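You operate a simulated robot arm through the tools that you are given. There is no shell and no other tool. Be economical: measure what you need, move in short steps, check, and stop when the job is done.

You run a simulated two-armed robot. Do the job below in one go: nothing can be reset, and whatever is moved stays where it is left.

Task
Hold the drying jar, pull its green cartridge and press in the orange one.
Fine: stand the green one in the cartridge stand.

It is judged by the outcome, as a careful person would: the job done as asked, and still so three seconds after it is handed in. It fails if anything else is knocked over, pushed out of place, dropped, spilled or broken.

Robot
Two 7-joint arms with two-finger parallel grippers on one trunk, on a base that drives. Base frame: it is fixed to the floor where the robot stands at the start and does not move with it; the origin is under the middle of the robot, x ahead of it, y to its left, z up. Units: m, degrees, N and s.
The left shoulder is at the start at [0.06, 0.143, 0.926], the right one opposite. With the tool pointing down near the work surface each hand reaches from about 0.3 to 0.72 m from the robot's upright axis, wherever it stands, measured 20 degrees to its own side. Places, roughly: drying jar (8x8x12 cm) [0.6, 0, 0.9]; port of the drying jar [0.6, 0, 1]; two dot cartridge hole of the cartridge stand [0.8, 0.1, 0.9]. Payload 1.57 kg a hand.
Tool frame (each hand has its own): the origin (TCP) lies between the finger pads and is the grasp point; the fingertips stand 0.03 m ahead of it; z points along the fingers, y is the line along which they close. The gripper opens to 0.11 m. The fingers are 0.024 m wide and 0.012 m thick; the gripper's body (0.048 by 0.112 m) begins 0.078 m behind the TCP.
Orientation is that of the tool frame in the base frame, as [roll, pitch, yaw] about the fixed x, y, z axes, in that order (R = Rz(yaw) Ry(pitch) Rx(roll)). With the fingers straight down and closing along the base's y, the tool's x points along the base's -x, its y along +y and its z along -z.

Tools
- The arms move only by the tool step_arm. It takes "left_moves", "right_moves" or both (then of equal length, played together; a hand with none holds still); each is a list of rows, each a list of 7 numbers: the shift along the tool's x, y, z in units of 25 mm (1.0 is 25 mm), then the turn, a rotation vector about the tool's x, y, z in units of 8 degrees (1.0 is 8 degrees), then the closure, from 0 (fully open) to 1 (shut). In form: [[x, y, z, wx, wy, wz, fingers], ...]. A call has 1 to 8 rows; each row shifts and turns the commanded pose from where the row before left it, along the tool's axes as they then stand. A call with a number of a shift or a turn outside -1 to 1 is refused whole. Rows are played at 5 a second. More than 0.05 m and 8.6 degrees between two rows, or a gripper value outside its range, and nothing of the call is played. A pose out of reach is approached as far as the arm can. The call stops where the force on the tool passes 40 N (or 10 N more than at its start, if that is more) or the arm is blocked; 0.2 s more then pass. The fingers move at their own pace (about 0.045 m/s each) and stop on an object; they squeeze with about 33 N. The grip force told is the motor's: it shows also when the fingers shut on nothing. Time passes only in rows, and 0.2 s behind the last, so rows that do not move let the fingers close. The reply holds the time, the measured pose of the TCP, the force on the tool along the base axes, the opening and the grip force, in the units named above and with some noise, with the torque about the TCP (base axes, N m) and any sound that the robot's microphone picked up.
- Cameras (640 x 400 px; columns grow to the right, rows downward): "scene" is now at [0.0487, -0.0056, 1.5335]; the picture's right is [-0.06, -1.00, 0.00], its down [-0.75, 0.05, -0.66] and it looks along [0.66, -0.04, -0.75] (base axes); focal length 288 px, centre (320, 200). "left" rides on the left gripper at [0.07, -0.016, -0.141] in its tool frame; the picture's right is [0.23, 0.97, 0.00], its down [-0.86, 0.20, -0.48] and it looks along [-0.47, 0.11, 0.88] (tool axes); focal length 222 px, centre (320, 200). "right" rides on the right gripper at [0.07, 0.016, -0.141] in its tool frame; the picture's right is [-0.23, 0.97, 0.00], its down [-0.86, -0.20, -0.48] and it looks along [-0.47, -0.11, 0.88] (tool axes); focal length 222 px, centre (320, 200). There is no depth. A picture from a camera that has moved, and an enlarged one, comes with that camera's place and axes in the base frame and with its lens.
- snapshot(camera): a new picture of that camera. No time passes.
- move_column(by): slides the trunk up (or, below 0, down) by that many m; the arms and the scene camera ride with it, the base frame stays. It gives what a move gives, with no picture.
- base_move(legs): drives the robot by 1 to 6 legs, each [ahead, left, turn to the left] in m, m and degrees, along the robot's own axes; the way and the turn of a leg run together, so that a leg with both is an arc; at most 1.5 m and 180 degrees a leg. The arms and the cameras ride along, it lands a little off, and it stops where it bumps. It gives what a move gives.
- aim_head(pan, tilt): turns the head with the scene camera to pan (to the left, within 86 degrees either way) and tilt (down, from -29 to 69), counted from straight ahead of the robot. It gives what a move gives.
- inspect(camera, box): a new picture of the part [left, top, right, bottom] of that camera's present view, enlarged. No time passes.
- job_done(): hands the job in; it is judged then, once.

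Go step by step. Nothing tells you exact positions but the pictures and the camera data: compare them with the known pose of the tool, close in by small moves and look again before you grip or let go. The budget is 120 turns and 108 pictures, counting those below and the enlarged ones. Unless the task says otherwise, let go and move clear before handing in, and close with one line.

The tools are called as name(argument=value, ...) on one line, values as JSON. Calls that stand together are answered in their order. step_arm: Moves the arms, as the interface text tells. Its arguments: {"type":"object","properties":{"left_moves":{"type":"array","items":{"type":"array","items":{"type":"number"}}},"right_moves":{"type":"array","items":{"type":"array","items":{"type":"number"}}}},"required":[]} The other tools are called the same way: move_column (by) slides the trunk up or down; base_move (legs) drives the base; aim_head (pan, tilt) turns the head that bears the scene camera; snapshot (camera) takes a picture; inspect (camera, box) takes an enlarged picture of a part of a camera's view; job_done () hands the job in.

At the start:

```text
clock: 0.0
left_position: [0.4835, 0.2583, 0.9997]
left_orientation: [-180.0, -0.1, -180.0]
left_wrist_force: [0.7, -0.9, 0.4]
left_ft_torque: [0.0, 0.03, 0.0]
left_opening: 0.1101
left_grasp_force: 0.1
right_position: [0.5925, -0.2607, 1.0008]
right_orientation: [-180.0, 0.0, 180.0]
right_wrist_force: [0.2, -0.5, -0.5]
right_ft_torque: [0.0, 0.01, -0.04]
right_opening: 0.1097
right_grasp_force: 0.1
trunk travel left (down, up): [-0.525, 0.065]
robot x, y, heading: [0.0003, -0.0019, 0.0]
head pan, tilt: [-3.6, 48.3]
```

scene: 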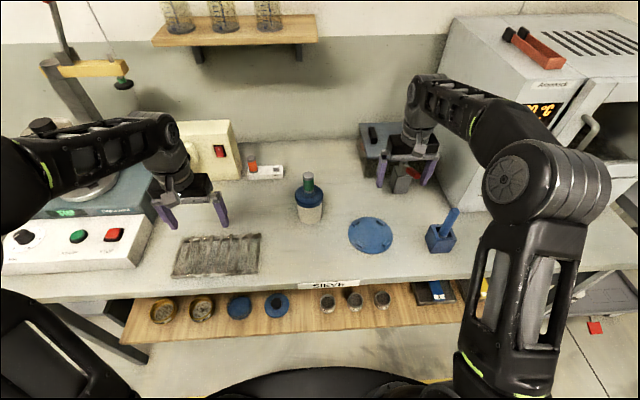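
right: 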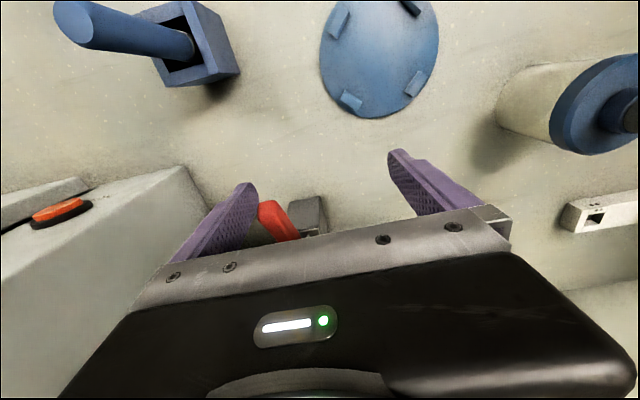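
left: 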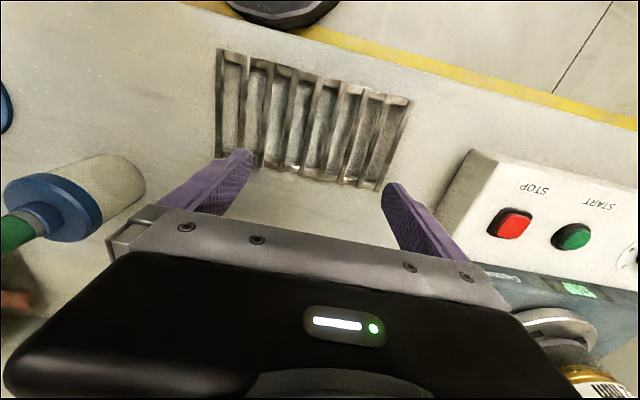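

I see the jar with a green cartridge in front, and a small white stand with an orange piece behind it to the left. I will look closer at these first.

inspect(camera="scene", box=[220, 130, 380, 230])

inspect(camera="scene", box=[230, 145, 300, 189])

inspect(camera="scene", box=[340, 110, 480, 260])

```text
4.00 times, centred on (300, 180) of scene
camera zoom: at [0.0487, -0.0056, 1.5335], right [-0.06, -1.0, 0.0], down [-0.75, 0.05, -0.66], along [0.66, -0.04, -0.75], focal length 1152 px, centre (400, 280)
```

zoom: 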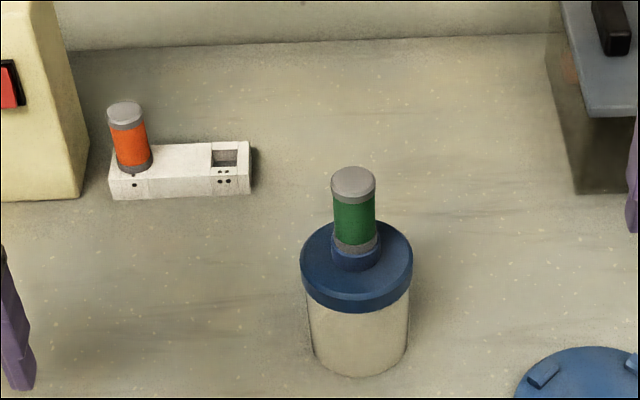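

```text
9.09 times, centred on (265, 167) of scene
camera zoom: at [0.0487, -0.0056, 1.5335], right [-0.06, -1.0, 0.0], down [-0.75, 0.05, -0.66], along [0.66, -0.04, -0.75], focal length 2618 px, centre (820, 500)
```

zoom: 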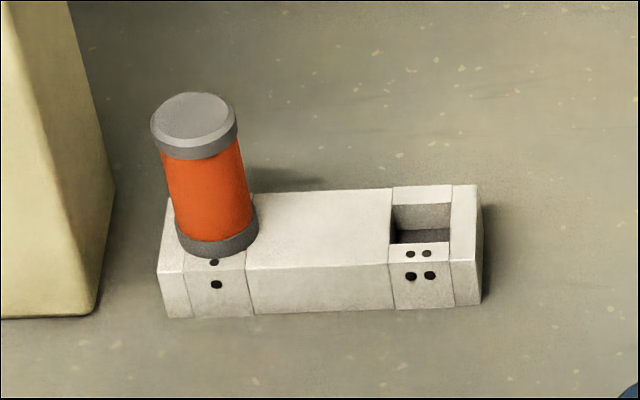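

```text
2.67 times, centred on (410, 185) of scene
camera zoom: at [0.0487, -0.0056, 1.5335], right [-0.06, -1.0, 0.0], down [-0.75, 0.05, -0.66], along [0.66, -0.04, -0.75], focal length 768 px, centre (80, 240)
```

zoom: 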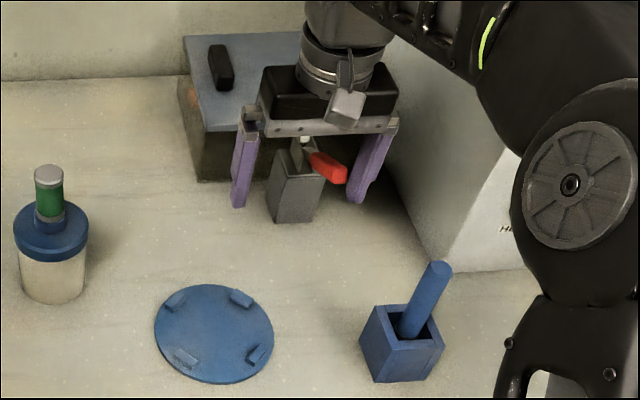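

The jar is at about (0.60, -0.01), the orange cartridge at (0.776, 0.17) and the free two-dot hole at (0.782, 0.097). The stand is just out of reach, so I check the room ahead of the base and raise both hands.

aim_head(pan=0, tilt=69)

step_arm(left_moves=[[0, 0, -1, 0, 0, 0, 0], [0, 0, -1, 0, 0, 0, 0], [0, 0, -1, 0, 0, 0, 0], [0, 0, -1, 0, 0, 0, 0]], right_moves=[[0, 0, -1, 0, 0, 0, 0], [0, 0, -1, 0, 0, 0, 0], [0, 0, -1, 0, 0, 0, 0], [0, 0, -1, 0, 0, 0, 0]])

snapshot(camera="scene")

```text
clock: 0.8
left_position: [0.484, 0.2577, 1.001]
left_orientation: [180.0, 0.0, 180.0]
left_wrist_force: [-0.1, 0.0, -0.1]
left_ft_torque: [-0.02, 0.03, -0.01]
left_opening: 0.1099
left_grasp_force: 0.0
right_position: [0.5921, -0.2611, 0.9997]
right_orientation: [-179.9, -0.1, 179.9]
right_wrist_force: [0.6, 0.2, -0.5]
right_ft_torque: [-0.03, 0.0, 0.02]
right_opening: 0.11
right_grasp_force: 0.0
trunk travel left (down, up): [-0.525, 0.065]
robot x, y, heading: [0.0013, 0.0004, 0.0]
head pan, tilt: [0.0, 68.8]
```

```text
clock: 1.8
left_position: [0.4833, 0.2572, 1.1015]
left_orientation: [-179.9, 0.1, -180.0]
left_wrist_force: [0.2, 0.8, 0.3]
left_ft_torque: [-0.02, -0.02, 0.03]
left_opening: 0.1099
left_grasp_force: 0.0
right_position: [0.5919, -0.2617, 1.0492]
right_orientation: [-180.0, 0.0, 180.0]
right_wrist_force: [0.1, -0.3, 0.5]
right_ft_torque: [0.0, -0.02, 0.0]
right_opening: 0.1098
right_grasp_force: 0.2
right hand out of reach, approached as far as the arm can: row 3, 4
trunk travel left (down, up): [-0.525, 0.065]
robot x, y, heading: [-0.004, 0.0017, -0.1]
head pan, tilt: [0.0, 68.8]
```

```text
101 pictures are left
camera scene: at [0.0259, -0.0015, 1.5093], right [0.0, -1.0, 0.0], down [-0.93, 0.0, -0.36], along [0.36, 0.0, -0.93], focal length 288 px, centre (320, 200)
```

scene: 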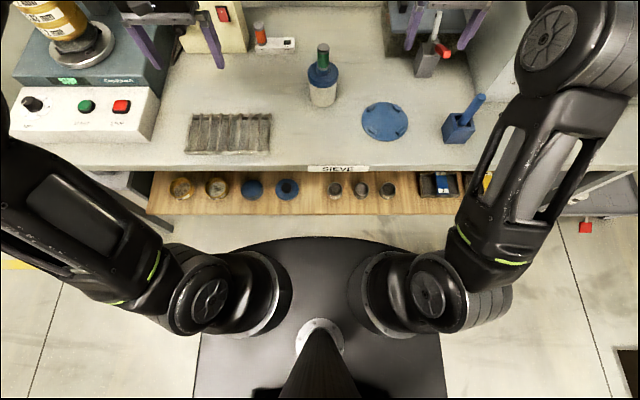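

There seems to be roughly 0.1 m between the base and the shelf front. I pull the right hand back, then drive ahead a little and check.

step_arm(right_moves=[[1, 0, 0, 0, 0, 0, 0], [1, 0, 0, 0, 0, 0, 0], [1, 0, 0, 0, 0, 0, 0], [1, 0, 0, 0, 0, 0, 0], [1, 0, 0, 0, 0, 0, 0], [1, 0, 0, 0, 0, 0, 0]])

base_move(legs=[[0.05, 0, 0]])

snapshot(camera="scene")

```text
clock: 3.2
left_position: [0.4827, 0.2579, 1.1014]
left_orientation: [179.9, 0.0, 180.0]
left_wrist_force: [0.8, -0.2, -0.4]
left_ft_torque: [-0.01, -0.02, 0.02]
left_opening: 0.1099
left_grasp_force: 0.1
right_position: [0.4422, -0.2617, 1.0491]
right_orientation: [180.0, 0.0, 179.9]
right_wrist_force: [-0.9, 0.6, 0.3]
right_ft_torque: [0.03, -0.01, -0.03]
right_opening: 0.1101
right_grasp_force: 0.0
trunk travel left (down, up): [-0.525, 0.065]
robot x, y, heading: [0.0015, 0.0004, -0.1]
head pan, tilt: [0.0, 68.8]
```

```text
clock: 4.2
left_position: [0.5357, 0.2583, 1.0994]
left_orientation: [179.9, -0.1, -179.9]
left_wrist_force: [0.3, 0.6, 0.1]
left_ft_torque: [0.01, 0.04, -0.01]
left_opening: 0.1102
left_grasp_force: 0.1
right_position: [0.4938, -0.2605, 1.0497]
right_orientation: [-180.0, -0.2, 180.0]
right_wrist_force: [-0.2, 0.6, -0.3]
right_ft_torque: [0.05, 0.03, -0.01]
right_opening: 0.1102
right_grasp_force: 0.0
trunk travel left (down, up): [-0.525, 0.065]
robot x, y, heading: [0.0504, 0.0012, -0.1]
head pan, tilt: [0.0, 68.8]
```

```text
100 pictures are left
camera scene: at [0.0786, -0.0007, 1.5092], right [0.0, -1.0, 0.0], down [-0.93, 0.0, -0.36], along [0.36, 0.0, -0.93], focal length 288 px, centre (320, 200)
```

scene: 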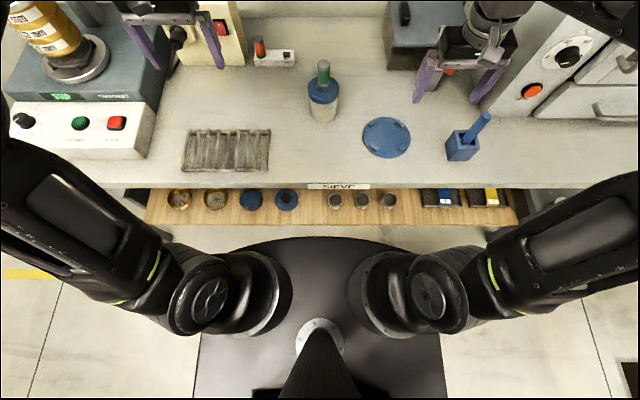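

The gap ahead is still clear, so I drive another 0.035 m and turn the head back to the work.

base_move(legs=[[0.035, 0, 0]])

aim_head(pan=0, tilt=52)

snapshot(camera="scene")

inspect(camera="scene", box=[230, 110, 350, 185])

```text
clock: 5.0
left_position: [0.5688, 0.2587, 1.0996]
left_orientation: [180.0, -0.1, -179.8]
left_wrist_force: [0.7, 0.1, -0.2]
left_ft_torque: [-0.01, 0.07, 0.0]
left_opening: 0.1102
left_grasp_force: 0.0
right_position: [0.53, -0.2607, 1.0492]
right_orientation: [180.0, -0.1, -180.0]
right_wrist_force: [0.8, -0.3, 0.5]
right_ft_torque: [0.03, 0.07, 0.01]
right_opening: 0.1099
right_grasp_force: 0.1
trunk travel left (down, up): [-0.525, 0.065]
robot x, y, heading: [0.0841, -0.0015, 0.1]
head pan, tilt: [0.0, 68.8]
```

```text
clock: 5.8
left_position: [0.5679, 0.2576, 1.0998]
left_orientation: [180.0, 0.0, -179.9]
left_wrist_force: [0.0, 0.3, -0.3]
left_ft_torque: [0.03, -0.01, -0.02]
left_opening: 0.1098
left_grasp_force: 0.0
right_position: [0.5278, -0.2606, 1.049]
right_orientation: [180.0, 0.0, -180.0]
right_wrist_force: [0.8, 0.7, 0.3]
right_ft_torque: [-0.01, 0.0, 0.0]
right_opening: 0.1097
right_grasp_force: 0.1
trunk travel left (down, up): [-0.525, 0.065]
robot x, y, heading: [0.0844, -0.0017, 0.1]
head pan, tilt: [0.0, 52.0]
```

```text
99 pictures are left
camera scene: at [0.1302, -0.0006, 1.5285], right [0.0, -1.0, 0.0], down [-0.79, 0.0, -0.61], along [0.61, 0.0, -0.79], focal length 288 px, centre (320, 200)
```

scene: 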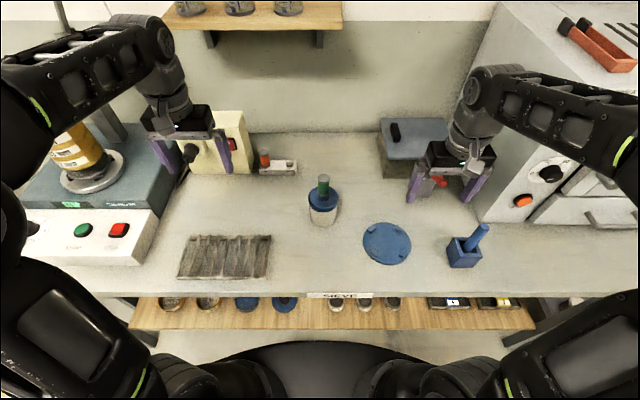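

```text
5.33 times, centred on (290, 148) of scene
camera zoom: at [0.1302, -0.0006, 1.5285], right [0.0, -1.0, 0.0], down [-0.79, 0.0, -0.61], along [0.61, 0.0, -0.79], focal length 1536 px, centre (480, 480)
```

zoom: 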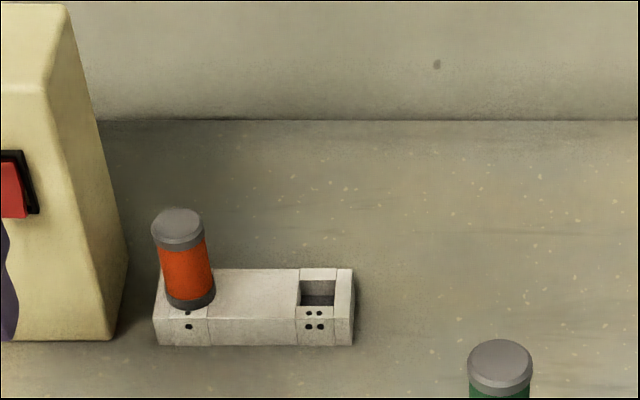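

Measurements agree: hole (0.785, 0.096), orange (0.781, 0.171) with its top at 0.931, jar (0.60, -0.01). I turn both hands so they close along x, the right one first positioned in the open.

step_arm(right_moves=[[0, 0, 0, 0, 0, 1, 0], [0, 0, 0, 0, 0, 1, 0], [0, 0, 0, 0, 0, 1, 0], [0, 0, 0, 0, 0, 1, 0], [0, 0, 0, 0, 0, 1, 0], [0, 0, 0, 0, 0, 1, 0], [0, 0, 0, 0, 0, 1, 0], [0, 0, 0, 0, 0, 1, 0]], left_moves=[[1, 0, 0, 0, 0, -1, 0], [0, 0, 0, 0, 0, -1, 0], [0, 0, 0, 0, 0, -1, 0], [0, 0, 0, 0, 0, -1, 0], [0, 0, 0, 0, 0, -1, 0], [0, 0, 0, 0, 0, -1, 0], [0, 0, 0, 0, 0, -1, 0], [0, 0, 0, 0, 0, -1, 0]])

step_arm(right_moves=[[0, 0, 0, 0, 0, 1, 0], [0, 0, 0, 0, 0, 1, 0], [0, 0, 0, 0, 0, 1, 0], [0, 0, 0, 0, 0, 0.25, 0]], left_moves=[[0, 0, 0, 0, 0, -1, 0], [0, 0, 0, 0, 0, -1, 0], [0, 0, 0, 0, 0, -1, 0], [0, 0, 0, 0, 0, -0.25, 0]])

```text
clock: 7.6
left_position: [0.5426, 0.2582, 1.1003]
left_orientation: [-179.9, 0.0, -115.7]
left_wrist_force: [0.8, -0.2, -0.6]
left_ft_torque: [0.04, -0.01, 0.01]
left_opening: 0.1101
left_grasp_force: 0.1
right_position: [0.5275, -0.2603, 1.0499]
right_orientation: [179.9, 0.0, 115.9]
right_wrist_force: [0.6, 0.0, 0.4]
right_ft_torque: [0.02, 0.0, -0.03]
right_opening: 0.1101
right_grasp_force: 0.0
trunk travel left (down, up): [-0.525, 0.065]
robot x, y, heading: [0.086, 0.0027, 0.0]
head pan, tilt: [0.0, 52.0]
```

```text
clock: 8.6
left_position: [0.544, 0.2582, 1.0991]
left_orientation: [180.0, 0.0, -89.7]
left_wrist_force: [1.0, 0.4, 0.1]
left_ft_torque: [0.01, 0.01, 0.01]
left_opening: 0.1097
left_grasp_force: 0.0
right_position: [0.5274, -0.261, 1.0498]
right_orientation: [-180.0, 0.2, 90.0]
right_wrist_force: [0.6, -0.2, -0.2]
right_ft_torque: [-0.01, -0.03, 0.01]
right_opening: 0.11
right_grasp_force: 0.0
trunk travel left (down, up): [-0.525, 0.065]
robot x, y, heading: [0.0803, -0.0001, 0.2]
head pan, tilt: [0.0, 52.0]
```

Both are turned. Now I tilt the right hand to point toward the jar, about 35 degrees below level.

step_arm(right_moves=[[1, 0, 0, 0, 0, 0, 0], [0, 0, 0, 0, 1, 0, 0], [0, 0, 0, 0, 1, 0, 0], [0, 0, 0, 0, 1, 0, 0], [0, 0, 0, 0, 1, 0, 0], [0, 0, 0, 0, 1, 0, 0], [0, 0, 0, 0, 1, 0, 0], [0, 0, 0, 0, 0.875, 0, 0]])

snapshot(camera="scene")

```text
clock: 10.4
left_position: [0.543, 0.2572, 1.0996]
left_orientation: [180.0, 0.1, -89.9]
left_wrist_force: [0.1, -0.2, 0.5]
left_ft_torque: [0.03, 0.02, 0.0]
left_opening: 0.1103
left_grasp_force: 0.0
right_position: [0.5284, -0.2369, 1.0491]
right_orientation: [180.0, -55.0, 90.0]
right_wrist_force: [-0.2, -1.6, -0.8]
right_ft_torque: [0.05, -0.02, -0.04]
right_opening: 0.1098
right_grasp_force: 0.0
trunk travel left (down, up): [-0.525, 0.065]
robot x, y, heading: [0.0854, 0.0023, -0.3]
head pan, tilt: [0.0, 52.0]
```

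```text
97 pictures are left
camera scene: at [0.1303, -0.0017, 1.5285], right [0.0, -1.0, 0.0], down [-0.79, 0.0, -0.62], along [0.62, 0.0, -0.79], focal length 288 px, centre (320, 200)
```

scene: 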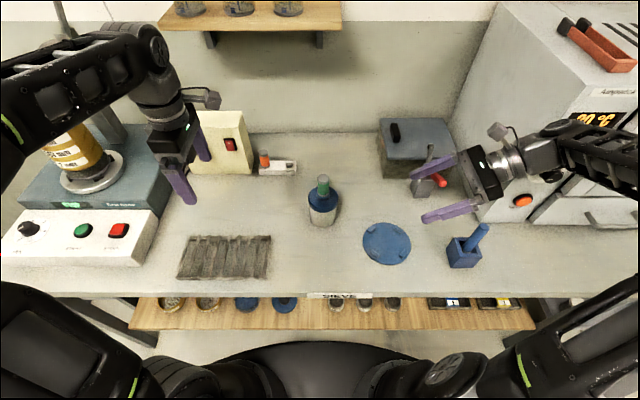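

The right hand is tilted and clear. I line it up in x with the jar and come nearer, staying high.

step_arm(right_moves=[[0, 0.955, 0, 0, 0, 0, 0], [0, 0.955, 0, 0, 0, 0, 0], [0, 0.955, 0, 0, 0, 0, 0], [0.574, 0, 0.819, 0, 0, 0, 0], [0.574, 0, 0.819, 0, 0, 0, 0], [0.574, 0, 0.819, 0, 0, 0, 0], [0.574, 0, 0.819, 0, 0, 0, 0]])

snapshot(camera="scene")

snapshot(camera="right")

```text
clock: 12.0
left_position: [0.551, 0.275, 1.0965]
left_orientation: [179.9, -0.4, -89.5]
left_wrist_force: [0.2, 4.2, -0.5]
left_ft_torque: [-0.32, 0.01, 0.04]
left_opening: 0.1099
left_grasp_force: 0.0
right_position: [0.6089, -0.1167, 1.0536]
right_orientation: [179.6, -54.4, 90.9]
right_wrist_force: [0.2, 2.2, 0.6]
right_ft_torque: [-0.27, 0.03, 0.02]
right_opening: 0.1101
right_grasp_force: 0.0
trunk travel left (down, up): [-0.525, 0.065]
robot x, y, heading: [0.0908, -0.0001, 0.4]
head pan, tilt: [0.0, 52.0]
```

```text
96 pictures are left
camera scene: at [0.1401, 0.0169, 1.5293], right [0.01, -1.0, 0.01], down [-0.79, -0.01, -0.61], along [0.61, 0.0, -0.79], focal length 288 px, centre (320, 200)
```

scene: 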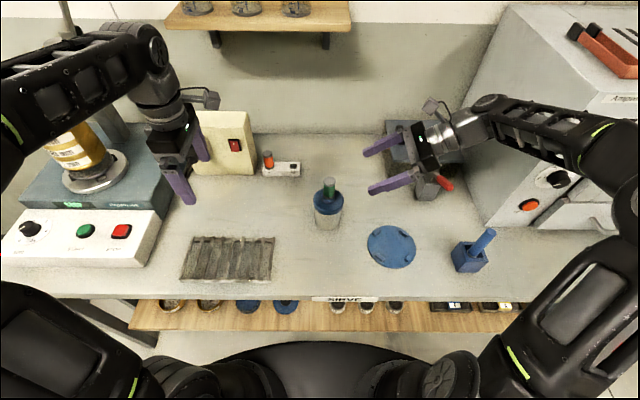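

```text
95 pictures are left
camera right: at [0.6251, -0.1915, 1.1938], right [0.98, -0.12, -0.18], down [-0.19, -0.89, -0.42], along [-0.11, 0.44, -0.89], focal length 222 px, centre (320, 200)
```

right: 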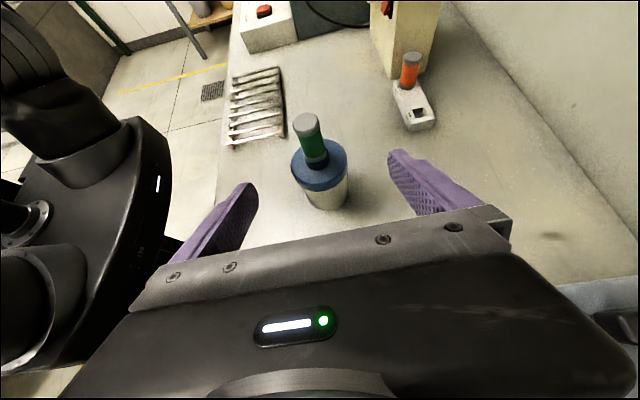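

The whole trunk seems to have shifted slightly (both hands and the camera), so I wait and read the pose again before going on.

step_arm(right_moves=[[0, 0, 0, 0, 0, 0, 0], [0, 0, 0, 0, 0, 0, 0], [0, 0, 0, 0, 0, 0, 0]])

inspect(camera="scene", box=[360, 60, 640, 235])

```text
clock: 12.8
left_position: [0.5434, 0.2593, 1.1]
left_orientation: [180.0, 0.1, -89.9]
left_wrist_force: [0.4, 0.0, 0.1]
left_ft_torque: [-0.03, -0.01, -0.01]
left_opening: 0.1102
left_grasp_force: 0.0
right_position: [0.6003, -0.1351, 1.0499]
right_orientation: [-180.0, -55.1, 90.0]
right_wrist_force: [-0.1, -0.2, 0.2]
right_ft_torque: [-0.01, 0.02, -0.03]
right_opening: 0.11
right_grasp_force: 0.0
trunk travel left (down, up): [-0.525, 0.065]
robot x, y, heading: [0.0842, 0.0017, -0.0]
head pan, tilt: [0.0, 52.0]
```

```text
2.29 times, centred on (500, 148) of scene
camera zoom: at [0.1305, -0.0004, 1.5286], right [0.0, -1.0, 0.0], down [-0.79, 0.0, -0.62], along [0.62, 0.0, -0.79], focal length 658 px, centre (-91, 320)
```

zoom: 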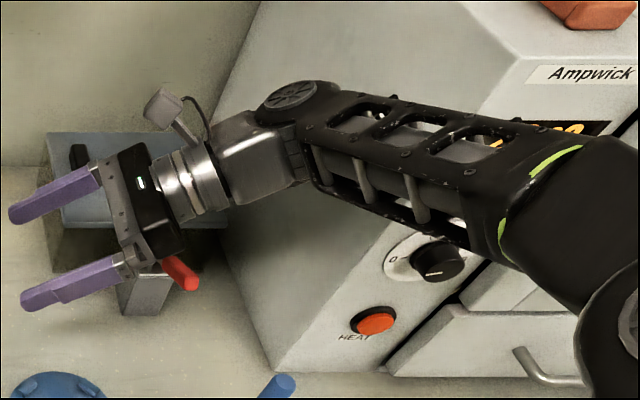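

It was a passing sway; the hand is at (0.600, -0.135, 1.05). I now come down and in along a straight slant with the fingers straddling the jar, stopping part way to check.

step_arm(right_moves=[[-0.302, 0, 0.981, 0, 0, 0, 0], [-0.302, 0, 0.981, 0, 0, 0, 0], [-0.302, 0, 0.981, 0, 0, 0, 0], [-0.302, 0, 0.981, 0, 0, 0, 0], [0, 0, 0, 0, 0, 0, 0]])

snapshot(camera="right")

inspect(camera="scene", box=[260, 120, 460, 245])

```text
clock: 14.0
left_position: [0.5438, 0.2588, 1.0998]
left_orientation: [-180.0, 0.0, -89.9]
left_wrist_force: [0.8, 0.1, 0.4]
left_ft_torque: [-0.02, 0.01, -0.02]
left_opening: 0.1101
left_grasp_force: 0.0
right_position: [0.599, -0.0724, 0.9686]
right_orientation: [-179.9, -54.9, 90.1]
right_wrist_force: [0.9, 0.6, -0.4]
right_ft_torque: [-0.01, -0.02, 0.01]
right_opening: 0.1097
right_grasp_force: 0.0
trunk travel left (down, up): [-0.525, 0.065]
robot x, y, heading: [0.0845, -0.0019, 0.1]
head pan, tilt: [0.0, 52.0]
```

```text
93 pictures are left
camera right: at [0.615, -0.1471, 1.1079], right [0.97, -0.13, -0.19], down [-0.2, -0.88, -0.43], along [-0.11, 0.45, -0.89], focal length 222 px, centre (320, 200)
```

right: 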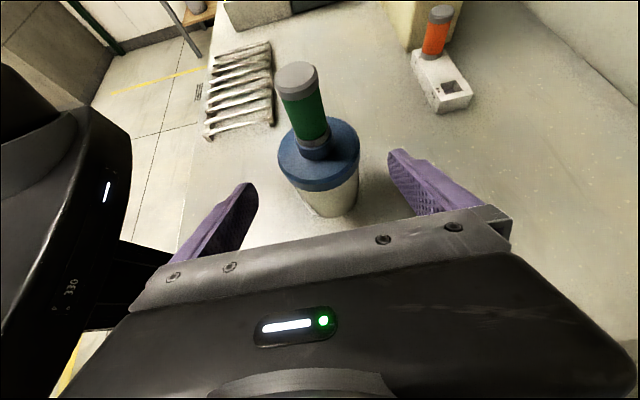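

```text
3.20 times, centred on (360, 182) of scene
camera zoom: at [0.13, -0.0007, 1.5286], right [0.0, -1.0, 0.0], down [-0.79, 0.0, -0.62], along [0.62, 0.0, -0.79], focal length 922 px, centre (192, 256)
```

zoom: 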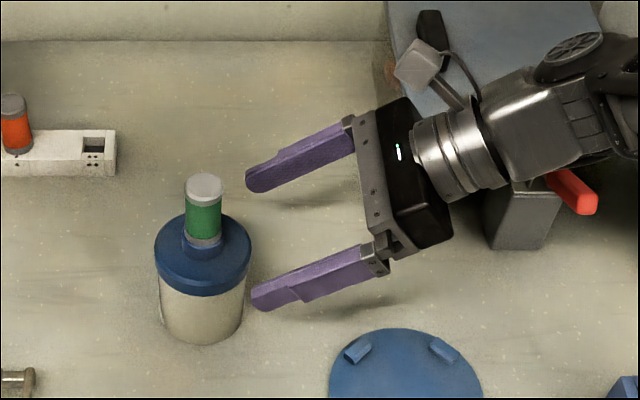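

The jar lies between the fingers, centred at x≈0.60. I go on for the remaining slant.

step_arm(right_moves=[[-0.302, 0, 0.981, 0, 0, 0, 0], [-0.302, 0, 0.981, 0, 0, 0, 0], [-0.302, 0, 0.981, 0, 0, 0, 0], [-0.302, 0, 0.981, 0, 0, 0, 0], [0, 0, 0, 0, 0, 0, 0]])

snapshot(camera="right")

inspect(camera="scene", box=[260, 120, 460, 245])

```text
clock: 15.2
left_position: [0.5438, 0.2591, 1.099]
left_orientation: [-180.0, -0.1, -89.9]
left_wrist_force: [0.9, 0.2, 0.2]
left_ft_torque: [-0.04, -0.02, 0.0]
left_opening: 0.1101
left_grasp_force: 0.0
right_position: [0.6007, -0.0087, 0.8868]
right_orientation: [-179.9, -55.0, 90.1]
right_wrist_force: [-0.5, 0.3, 0.9]
right_ft_torque: [0.0, 0.01, -0.01]
right_opening: 0.11
right_grasp_force: 0.2
trunk travel left (down, up): [-0.525, 0.065]
robot x, y, heading: [0.0843, -0.0008, 0.1]
head pan, tilt: [0.0, 52.0]
```

```text
91 pictures are left
camera right: at [0.6146, -0.0844, 1.0266], right [0.97, -0.13, -0.19], down [-0.2, -0.88, -0.43], along [-0.11, 0.45, -0.89], focal length 222 px, centre (320, 200)
```

right: 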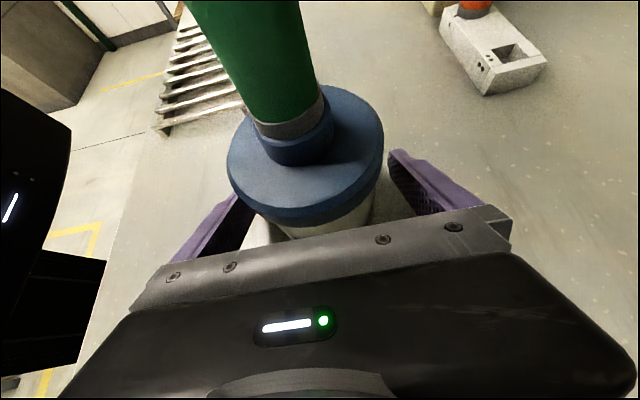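

```text
3.20 times, centred on (360, 182) of scene
camera zoom: at [0.13, -0.0007, 1.5286], right [0.0, -1.0, 0.0], down [-0.79, 0.0, -0.62], along [0.62, 0.0, -0.79], focal length 922 px, centre (192, 256)
```

zoom: 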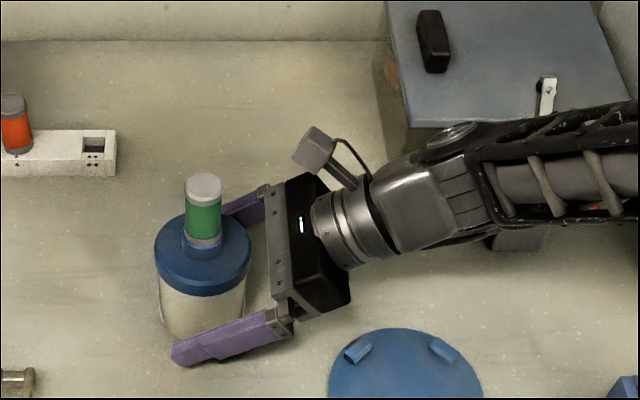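

The fingers straddle the jar body with clearance on both sides. I close in.

step_arm(right_moves=[[0, 0, 0, 0, 0, 0, 0.2], [0, 0, 0, 0, 0, 0, 0.3], [0, 0, 0, 0, 0, 0, 0.4], [0, 0, 0, 0, 0, 0, 0.7], [0, 0, 0, 0, 0, 0, 1], [0, 0, 0, 0, 0, 0, 1]])

inspect(camera="scene", box=[260, 120, 460, 245])

```text
clock: 16.6
left_position: [0.5438, 0.2566, 1.0999]
left_orientation: [-179.9, -0.1, -89.9]
left_wrist_force: [-0.5, 0.8, 0.2]
left_ft_torque: [-0.01, -0.01, -0.02]
left_opening: 0.1099
left_grasp_force: 0.0
right_position: [0.5984, -0.0086, 0.8868]
right_orientation: [-180.0, -55.1, 90.1]
right_wrist_force: [1.6, 0.2, 0.8]
right_ft_torque: [0.02, -0.04, -0.02]
right_opening: 0.0741
right_grasp_force: 33.1
trunk travel left (down, up): [-0.525, 0.065]
robot x, y, heading: [0.0835, -0.0019, 0.2]
head pan, tilt: [0.0, 52.0]
```

```text
3.20 times, centred on (360, 182) of scene
camera zoom: at [0.1303, -0.0006, 1.5286], right [0.0, -1.0, 0.0], down [-0.79, 0.0, -0.62], along [0.62, 0.0, -0.79], focal length 922 px, centre (192, 256)
```

zoom: 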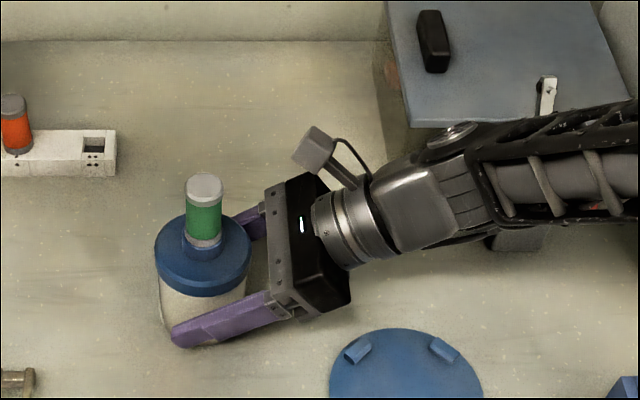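

The jar is held firmly (0.074 m across). Now I carry the left hand over the green cartridge at a safe height.

step_arm(left_moves=[[1, -0.28, 0, 0, 0, 0, 0], [1, -0.28, 0, 0, 0, 0, 0], [1, -0.28, 0, 0, 0, 0, 0], [1, -0.28, 0, 0, 0, 0, 0], [1, -0.28, 0, 0, 0, 0, 0], [1, -0.28, 0, 0, 0, 0, 0], [1, -0.28, 0, 0, 0, 0, 0], [1, -0.28, 0, 0, 0, 0, 0]])

step_arm(left_moves=[[1, 0, 0, 0, 0, 0, 0], [1, 0, 0, 0, 0, 0, 0], [0.68, 0, 0, 0, 0, 0, 0.3], [0, 0, 0, 0, 0, 0, 0.3], [0, 0, 0, 0, 0, 0, 0.3]])

snapshot(camera="left")

inspect(camera="scene", box=[240, 80, 440, 205])

```text
clock: 18.4
left_position: [0.5925, 0.0828, 1.1008]
left_orientation: [-179.9, -0.1, -89.9]
left_wrist_force: [0.2, 0.3, -0.1]
left_ft_torque: [0.03, 0.02, -0.04]
left_opening: 0.1101
left_grasp_force: 0.1
left hand out of reach, approached as far as the arm can: row 8
right_position: [0.5987, -0.0095, 0.887]
right_orientation: [180.0, -55.0, 89.9]
right_wrist_force: [0.3, 1.1, -0.8]
right_ft_torque: [0.13, -0.05, 0.03]
right_opening: 0.0739
right_grasp_force: 33.1
trunk travel left (down, up): [-0.525, 0.065]
robot x, y, heading: [0.0826, 0.0013, 0.2]
head pan, tilt: [0.0, 52.0]
```

```text
clock: 19.6
left_position: [0.5923, 0.0739, 1.0989]
left_orientation: [-179.8, 0.1, -89.9]
left_wrist_force: [0.2, -0.2, 0.3]
left_ft_torque: [0.01, 0.0, -0.01]
left_opening: 0.0771
left_grasp_force: 0.1
left hand out of reach, approached as far as the arm can: row 1, 2, 3
right_position: [0.6003, -0.0101, 0.8874]
right_orientation: [179.9, -55.0, 90.1]
right_wrist_force: [-1.0, -0.2, 0.7]
right_ft_torque: [0.0, 0.0, 0.0]
right_opening: 0.0736
right_grasp_force: 33.5
trunk travel left (down, up): [-0.525, 0.065]
robot x, y, heading: [0.082, 0.0048, 0.1]
head pan, tilt: [0.0, 52.0]
```

```text
88 pictures are left
camera left: at [0.608, 0.0041, 1.2412], right [-0.97, -0.23, 0.0], down [-0.2, 0.85, 0.48], along [-0.11, 0.47, -0.88], focal length 222 px, centre (320, 200)
```

left: 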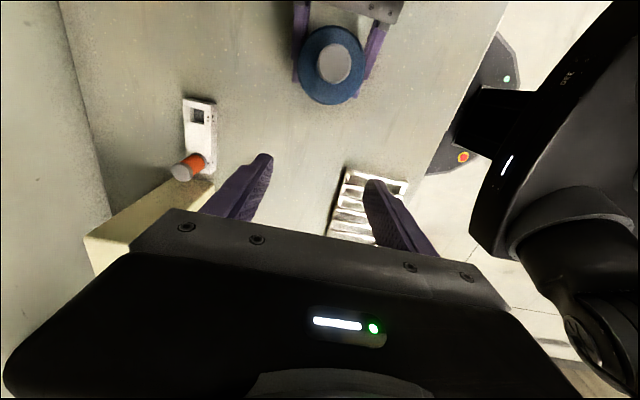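

```text
3.20 times, centred on (340, 142) of scene
camera zoom: at [0.1302, -0.0007, 1.5286], right [0.0, -1.0, 0.0], down [-0.79, 0.0, -0.62], along [0.62, 0.0, -0.79], focal length 922 px, centre (256, 384)
```

zoom: 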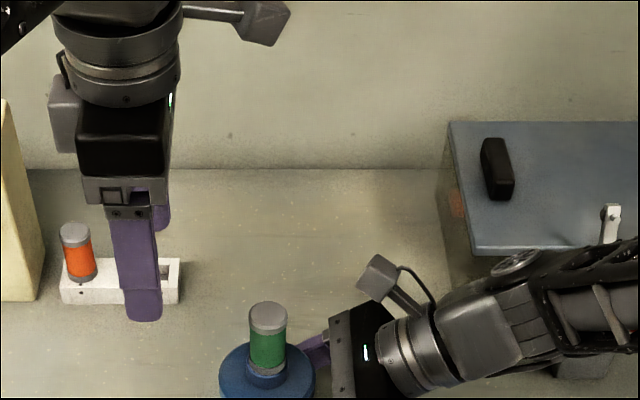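

The left hand cannot get over the jar at this yaw. I turn it 45 degrees back and try to go on across.

step_arm(left_moves=[[0, 0, 0, 0, 0, 1, 0.3], [0, 0, 0, 0, 0, 1, 0.3], [0, 0, 0, 0, 0, 1, 0.3], [0, 0, 0, 0, 0, 1, 0.3], [0, 0, 0, 0, 0, 1, 0.3], [0, 0, 0, 0, 0, 0.625, 0.3], [0, 0, 0, 0, 0, 0, 0.3]])

```text
clock: 21.2
left_position: [0.5919, 0.0747, 1.1016]
left_orientation: [-179.7, 0.3, -135.0]
left_wrist_force: [-0.6, -0.2, -0.2]
left_ft_torque: [0.02, 0.01, 0.01]
left_opening: 0.077
left_grasp_force: 0.0
right_position: [0.6, -0.0091, 0.887]
right_orientation: [180.0, -54.9, 90.0]
right_wrist_force: [0.5, -0.4, 0.2]
right_ft_torque: [-0.04, -0.04, -0.04]
right_opening: 0.0739
right_grasp_force: 33.3
trunk travel left (down, up): [-0.525, 0.065]
robot x, y, heading: [0.0838, -0.0033, 0.4]
head pan, tilt: [0.0, 52.0]
```

step_arm(left_moves=[[0.707, -0.707, 0, 0, 0, 0, 0.3], [0.707, -0.707, 0, 0, 0, 0, 0.3], [0, 0, 0, 0, 0, 0, 0.3]])

```text
clock: 22.0
left_position: [0.5926, 0.0756, 1.1015]
left_orientation: [-179.7, 0.4, -134.9]
left_wrist_force: [0.4, 0.5, 0.0]
left_ft_torque: [0.0, 0.02, 0.02]
left_opening: 0.077
left_grasp_force: 0.0
left hand out of reach, approached as far as the arm can: row 1, 2
right_position: [0.5992, -0.0092, 0.8875]
right_orientation: [-179.9, -55.0, 90.1]
right_wrist_force: [0.6, -0.8, 0.9]
right_ft_torque: [-0.04, -0.04, -0.01]
right_opening: 0.074
right_grasp_force: 33.0
trunk travel left (down, up): [-0.525, 0.065]
robot x, y, heading: [0.0861, -0.0014, 0.2]
head pan, tilt: [0.0, 52.0]
```

The limit seems to be height rather than yaw. I test the crossing at a lower height, 1.06, over open table.

step_arm(left_moves=[[0, 0, 0.8, 0, 0, 0, 0.3], [0, 0, 0.8, 0, 0, 0, 0.3], [0.707, -0.707, 0, 0, 0, 0, 0.3], [0, 0, 0, 0, 0, 0, 0.3]])

```text
clock: 23.0
left_position: [0.5915, 0.0509, 1.0608]
left_orientation: [179.9, 0.0, -134.9]
left_wrist_force: [0.5, -0.2, -0.9]
left_ft_torque: [0.0, 0.0, 0.0]
left_opening: 0.077
left_grasp_force: 0.1
right_position: [0.5989, -0.0092, 0.8878]
right_orientation: [-179.9, -54.9, 90.0]
right_wrist_force: [-1.1, 1.2, 0.5]
right_ft_torque: [-0.01, -0.08, -0.05]
right_opening: 0.0738
right_grasp_force: 32.6
trunk travel left (down, up): [-0.525, 0.065]
robot x, y, heading: [0.0854, -0.0002, 0.1]
head pan, tilt: [0.0, 52.0]
```

That works. I move over the green cartridge at 1.06, tips still above its top.

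step_arm(left_moves=[[0.494, -0.645, 0, 0, 0, 0, 0.3], [0.494, -0.645, 0, 0, 0, 0, 0.3], [0.494, -0.645, 0, 0, 0, 0, 0.3], [0, 0, 0, 0, 0, 0, 0.3]])

snapshot(camera="left")

inspect(camera="scene", box=[240, 80, 440, 205])

inspect(camera="right", box=[160, 0, 480, 200])

```text
clock: 24.0
left_position: [0.5998, -0.0097, 1.0605]
left_orientation: [180.0, 0.0, -135.0]
left_wrist_force: [-0.6, -0.4, 0.7]
left_ft_torque: [0.01, 0.02, 0.01]
left_opening: 0.0766
left_grasp_force: 0.0
right_position: [0.5987, -0.009, 0.8858]
right_orientation: [-179.9, -55.0, 90.1]
right_wrist_force: [-0.9, 0.3, 1.3]
right_ft_torque: [0.02, -0.05, 0.01]
right_opening: 0.0738
right_grasp_force: 33.1
trunk travel left (down, up): [-0.525, 0.065]
robot x, y, heading: [0.0829, 0.0006, -0.3]
head pan, tilt: [0.0, 52.0]
```

```text
86 pictures are left
camera left: at [0.5627, -0.0726, 1.2021], right [-0.85, 0.53, 0.0], down [0.46, 0.75, 0.48], along [0.25, 0.41, -0.88], focal length 222 px, centre (320, 200)
```

left: 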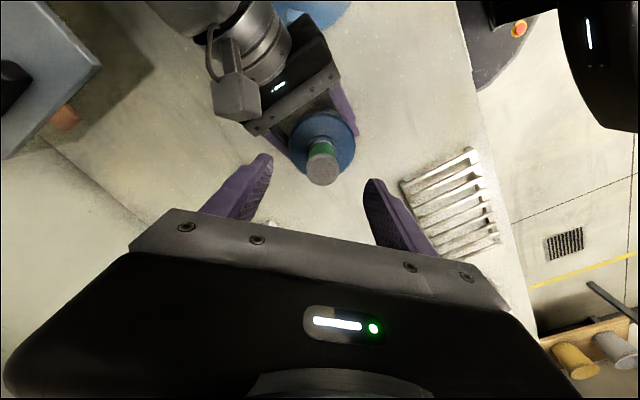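

```text
3.20 times, centred on (340, 142) of scene
camera zoom: at [0.1301, -0.0007, 1.5286], right [0.0, -1.0, 0.0], down [-0.79, 0.0, -0.62], along [0.62, 0.0, -0.79], focal length 922 px, centre (256, 384)
```

zoom: 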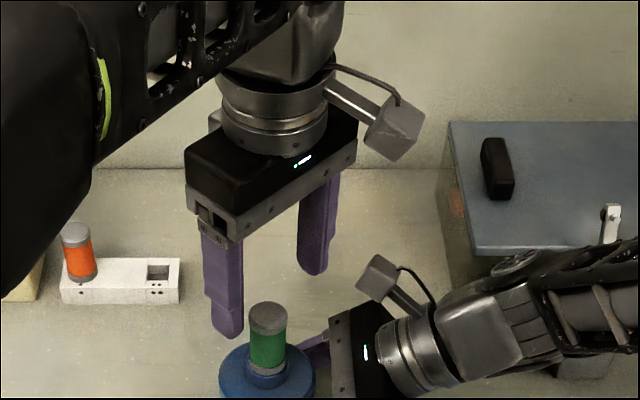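

```text
2.00 times, centred on (320, 100) of right
camera zoom: at [0.6145, -0.0845, 1.0267], right [0.97, -0.13, -0.19], down [-0.2, -0.88, -0.43], along [-0.11, 0.45, -0.89], focal length 444 px, centre (320, 400)
```

zoom: 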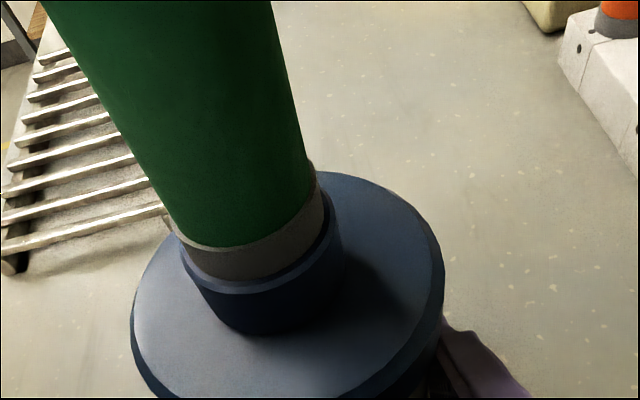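

The cartridge is centred under the hand. I descend to TCP z = 1.0 so the tips stay above the collar, then close.

step_arm(left_moves=[[0, 0, 0.8, 0, 0, 0, 0.3], [0, 0, 0.8, 0, 0, 0, 0.3], [0, 0, 0.8, 0, 0, 0, 0.3], [0, 0, 0, 0, 0, 0, 0.3]])

inspect(camera="scene", box=[260, 120, 400, 208])

snapshot(camera="left")

```text
clock: 25.0
left_position: [0.6006, -0.0105, 1.0017]
left_orientation: [-179.9, -0.1, -134.9]
left_wrist_force: [-0.6, -0.4, 0.1]
left_ft_torque: [0.02, 0.0, -0.01]
left_opening: 0.0772
left_grasp_force: 0.0
right_position: [0.5979, -0.0095, 0.888]
right_orientation: [-180.0, -55.0, 90.1]
right_wrist_force: [-1.1, 0.9, 0.6]
right_ft_torque: [0.01, -0.01, 0.0]
right_opening: 0.0738
right_grasp_force: 32.8
trunk travel left (down, up): [-0.525, 0.065]
robot x, y, heading: [0.0853, 0.0031, 0.1]
head pan, tilt: [0.0, 52.0]
```

```text
4.55 times, centred on (330, 164) of scene
camera zoom: at [0.1301, -0.0007, 1.5286], right [0.0, -1.0, 0.0], down [-0.79, 0.0, -0.62], along [0.62, 0.0, -0.79], focal length 1309 px, centre (274, 364)
```

zoom: 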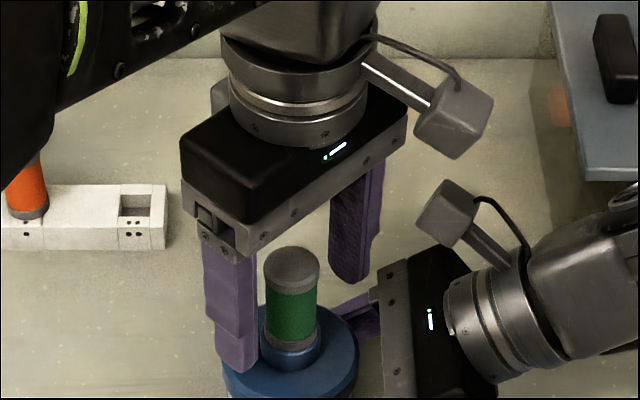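

```text
82 pictures are left
camera left: at [0.5629, -0.0722, 1.1421], right [-0.85, 0.53, 0.0], down [0.46, 0.75, 0.48], along [0.25, 0.41, -0.88], focal length 222 px, centre (320, 200)
```

left: 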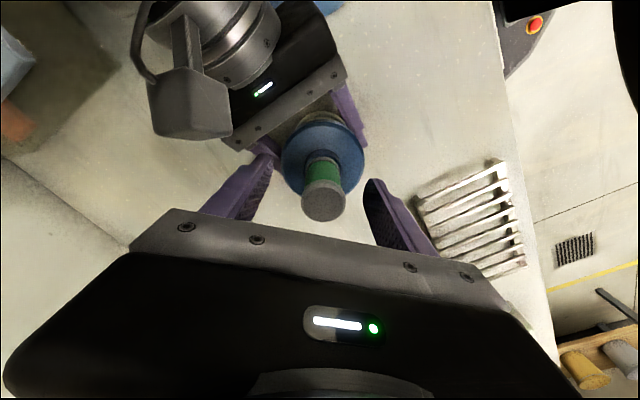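

The fingers straddle the green cartridge centrally. I close on it.

step_arm(left_moves=[[0, 0, 0, 0, 0, 0, 0.5], [0, 0, 0, 0, 0, 0, 0.65], [0, 0, 0, 0, 0, 0, 0.8], [0, 0, 0, 0, 0, 0, 1], [0, 0, 0, 0, 0, 0, 1], [0, 0, 0, 0, 0, 0, 1]])

inspect(camera="scene", box=[260, 120, 400, 208])

```text
clock: 26.4
left_position: [0.5996, -0.0095, 1.0008]
left_orientation: [179.9, 0.1, -134.9]
left_wrist_force: [-9.1, 8.6, 3.3]
left_ft_torque: [0.28, 0.24, 0.07]
left_opening: 0.0282
left_grasp_force: 32.9
right_position: [0.5994, -0.0099, 0.8873]
right_orientation: [180.0, -54.9, 89.9]
right_wrist_force: [8.5, -6.2, -1.2]
right_ft_torque: [0.82, 0.84, -0.14]
right_opening: 0.0739
right_grasp_force: 32.6
trunk travel left (down, up): [-0.525, 0.065]
robot x, y, heading: [0.0852, -0.0017, 0.1]
head pan, tilt: [0.0, 52.0]
```

```text
4.55 times, centred on (330, 164) of scene
camera zoom: at [0.1298, -0.0005, 1.5286], right [0.0, -1.0, 0.0], down [-0.79, 0.0, -0.62], along [0.62, 0.0, -0.79], focal length 1309 px, centre (274, 364)
```

zoom: 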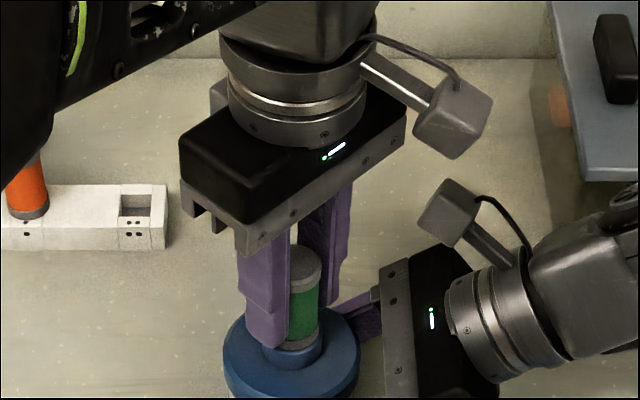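

Gripped, with a sideways load of about 12 N. I yield a little in that direction to relieve it before pulling.

step_arm(left_moves=[[0, 0.05, 0, 0, 0, 0, 1], [0, 0, 0, 0, 0, 0, 1]])

```text
clock: 27.0
left_position: [0.6, -0.0098, 1.0016]
left_orientation: [-180.0, 0.0, -135.0]
left_wrist_force: [-8.6, 6.0, 1.3]
left_ft_torque: [0.33, 0.3, 0.15]
left_opening: 0.0286
left_grasp_force: 32.9
right_position: [0.5998, -0.0097, 0.8873]
right_orientation: [179.9, -54.9, 90.1]
right_wrist_force: [9.7, -9.0, 0.5]
right_ft_torque: [0.25, 0.61, -0.1]
right_opening: 0.0739
right_grasp_force: 33.4
trunk travel left (down, up): [-0.525, 0.065]
robot x, y, heading: [0.0876, 0.0008, 0.2]
head pan, tilt: [0.0, 52.0]
```

step_arm(left_moves=[[0, 0.08, 0, 0, 0, 0, 1], [0, 0, 0, 0, 0, 0, 1]])

```text
clock: 27.6
left_position: [0.5979, -0.0086, 1.0018]
left_orientation: [-180.0, 0.0, -134.8]
left_wrist_force: [-4.3, 1.6, 1.1]
left_ft_torque: [0.27, 0.3, 0.16]
left_opening: 0.0283
left_grasp_force: 33.3
right_position: [0.5993, -0.0102, 0.8872]
right_orientation: [-180.0, -55.0, 90.2]
right_wrist_force: [5.3, -3.6, 0.2]
right_ft_torque: [-0.2, -0.01, -0.19]
right_opening: 0.0738
right_grasp_force: 33.3
trunk travel left (down, up): [-0.525, 0.065]
robot x, y, heading: [0.0824, -0.0007, 0.4]
head pan, tilt: [0.0, 52.0]
```

The load is mostly gone. Now I pull straight up in small steps, the right hand holding the jar.

step_arm(left_moves=[[0, 0.03, -0.1, 0, 0, 0, 1], [0, 0, -0.15, 0, 0, 0, 1], [0, 0, -0.2, 0, 0, 0, 1], [0, 0, -0.2, 0, 0, 0, 1]])

inspect(camera="scene", box=[260, 120, 400, 208])

```text
clock: 28.6
left_position: [0.5986, -0.007, 1.0177]
left_orientation: [-179.9, 0.1, -134.9]
left_wrist_force: [-0.3, 0.0, -0.4]
left_ft_torque: [-0.01, -0.01, 0.01]
left_opening: 0.0285
left_grasp_force: 33.1
right_position: [0.5977, -0.0086, 0.8882]
right_orientation: [-179.9, -54.9, 90.1]
right_wrist_force: [-1.5, 1.5, 0.9]
right_ft_torque: [-0.08, -0.03, 0.01]
right_opening: 0.0737
right_grasp_force: 33.0
trunk travel left (down, up): [-0.525, 0.065]
robot x, y, heading: [0.0836, 0.003, 0.4]
head pan, tilt: [0.0, 52.0]
```

```text
4.55 times, centred on (330, 164) of scene
camera zoom: at [0.1299, -0.0004, 1.5286], right [0.0, -1.0, 0.0], down [-0.79, 0.0, -0.62], along [0.62, 0.0, -0.79], focal length 1309 px, centre (274, 364)
```

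zoom: 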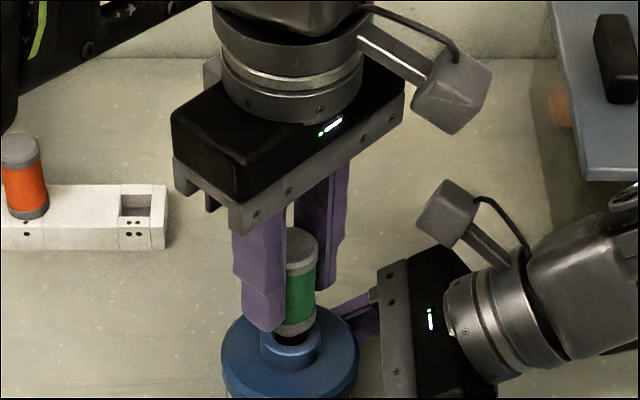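

It came free. I raise it clear and look at the end of the cartridge and the port.

step_arm(left_moves=[[0, 0, -0.5, 0, 0, 0, 1], [0, 0, -0.5, 0, 0, 0, 1], [0, 0, -0.6, 0, 0, 0, 1], [0, 0, 0, 0, 0, 0, 1]])

inspect(camera="scene", box=[260, 120, 400, 208])

inspect(camera="right", box=[160, 0, 480, 200])

```text
clock: 29.6
left_position: [0.5989, -0.0074, 1.0587]
left_orientation: [180.0, 0.0, -134.9]
left_wrist_force: [0.4, -0.1, -1.3]
left_ft_torque: [0.02, 0.0, 0.0]
left_opening: 0.0285
left_grasp_force: 32.8
right_position: [0.5979, -0.0097, 0.8865]
right_orientation: [-179.9, -55.0, 90.1]
right_wrist_force: [-0.7, 1.0, 1.4]
right_ft_torque: [-0.07, -0.04, 0.01]
right_opening: 0.0741
right_grasp_force: 32.8
trunk travel left (down, up): [-0.525, 0.065]
robot x, y, heading: [0.0843, -0.0011, -0.2]
head pan, tilt: [0.0, 52.0]
```

```text
4.55 times, centred on (330, 164) of scene
camera zoom: at [0.13, -0.0006, 1.5286], right [0.0, -1.0, 0.0], down [-0.79, 0.0, -0.62], along [0.62, 0.0, -0.79], focal length 1309 px, centre (274, 364)
```

zoom: 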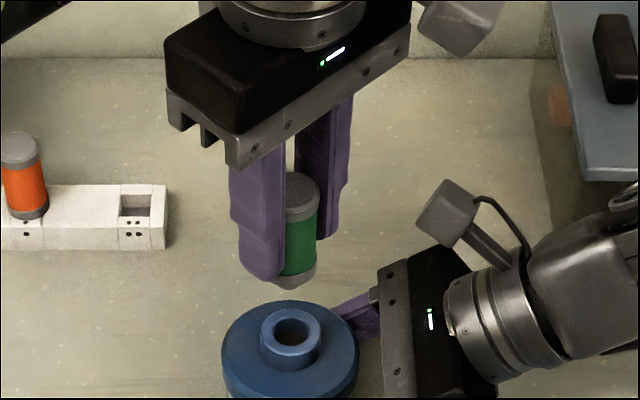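

```text
2.00 times, centred on (320, 100) of right
camera zoom: at [0.6145, -0.0845, 1.0267], right [0.97, -0.13, -0.19], down [-0.2, -0.88, -0.43], along [-0.11, 0.45, -0.89], focal length 444 px, centre (320, 400)
```

zoom: 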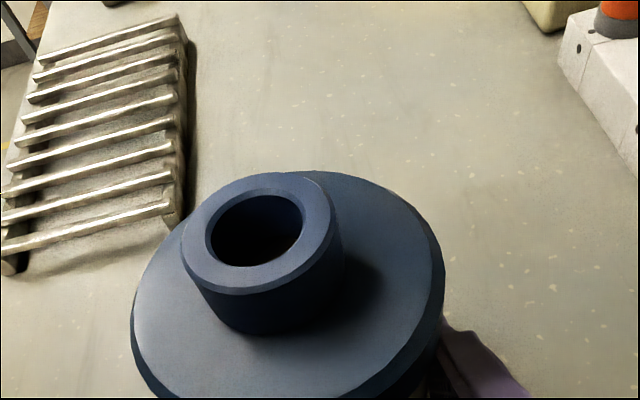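

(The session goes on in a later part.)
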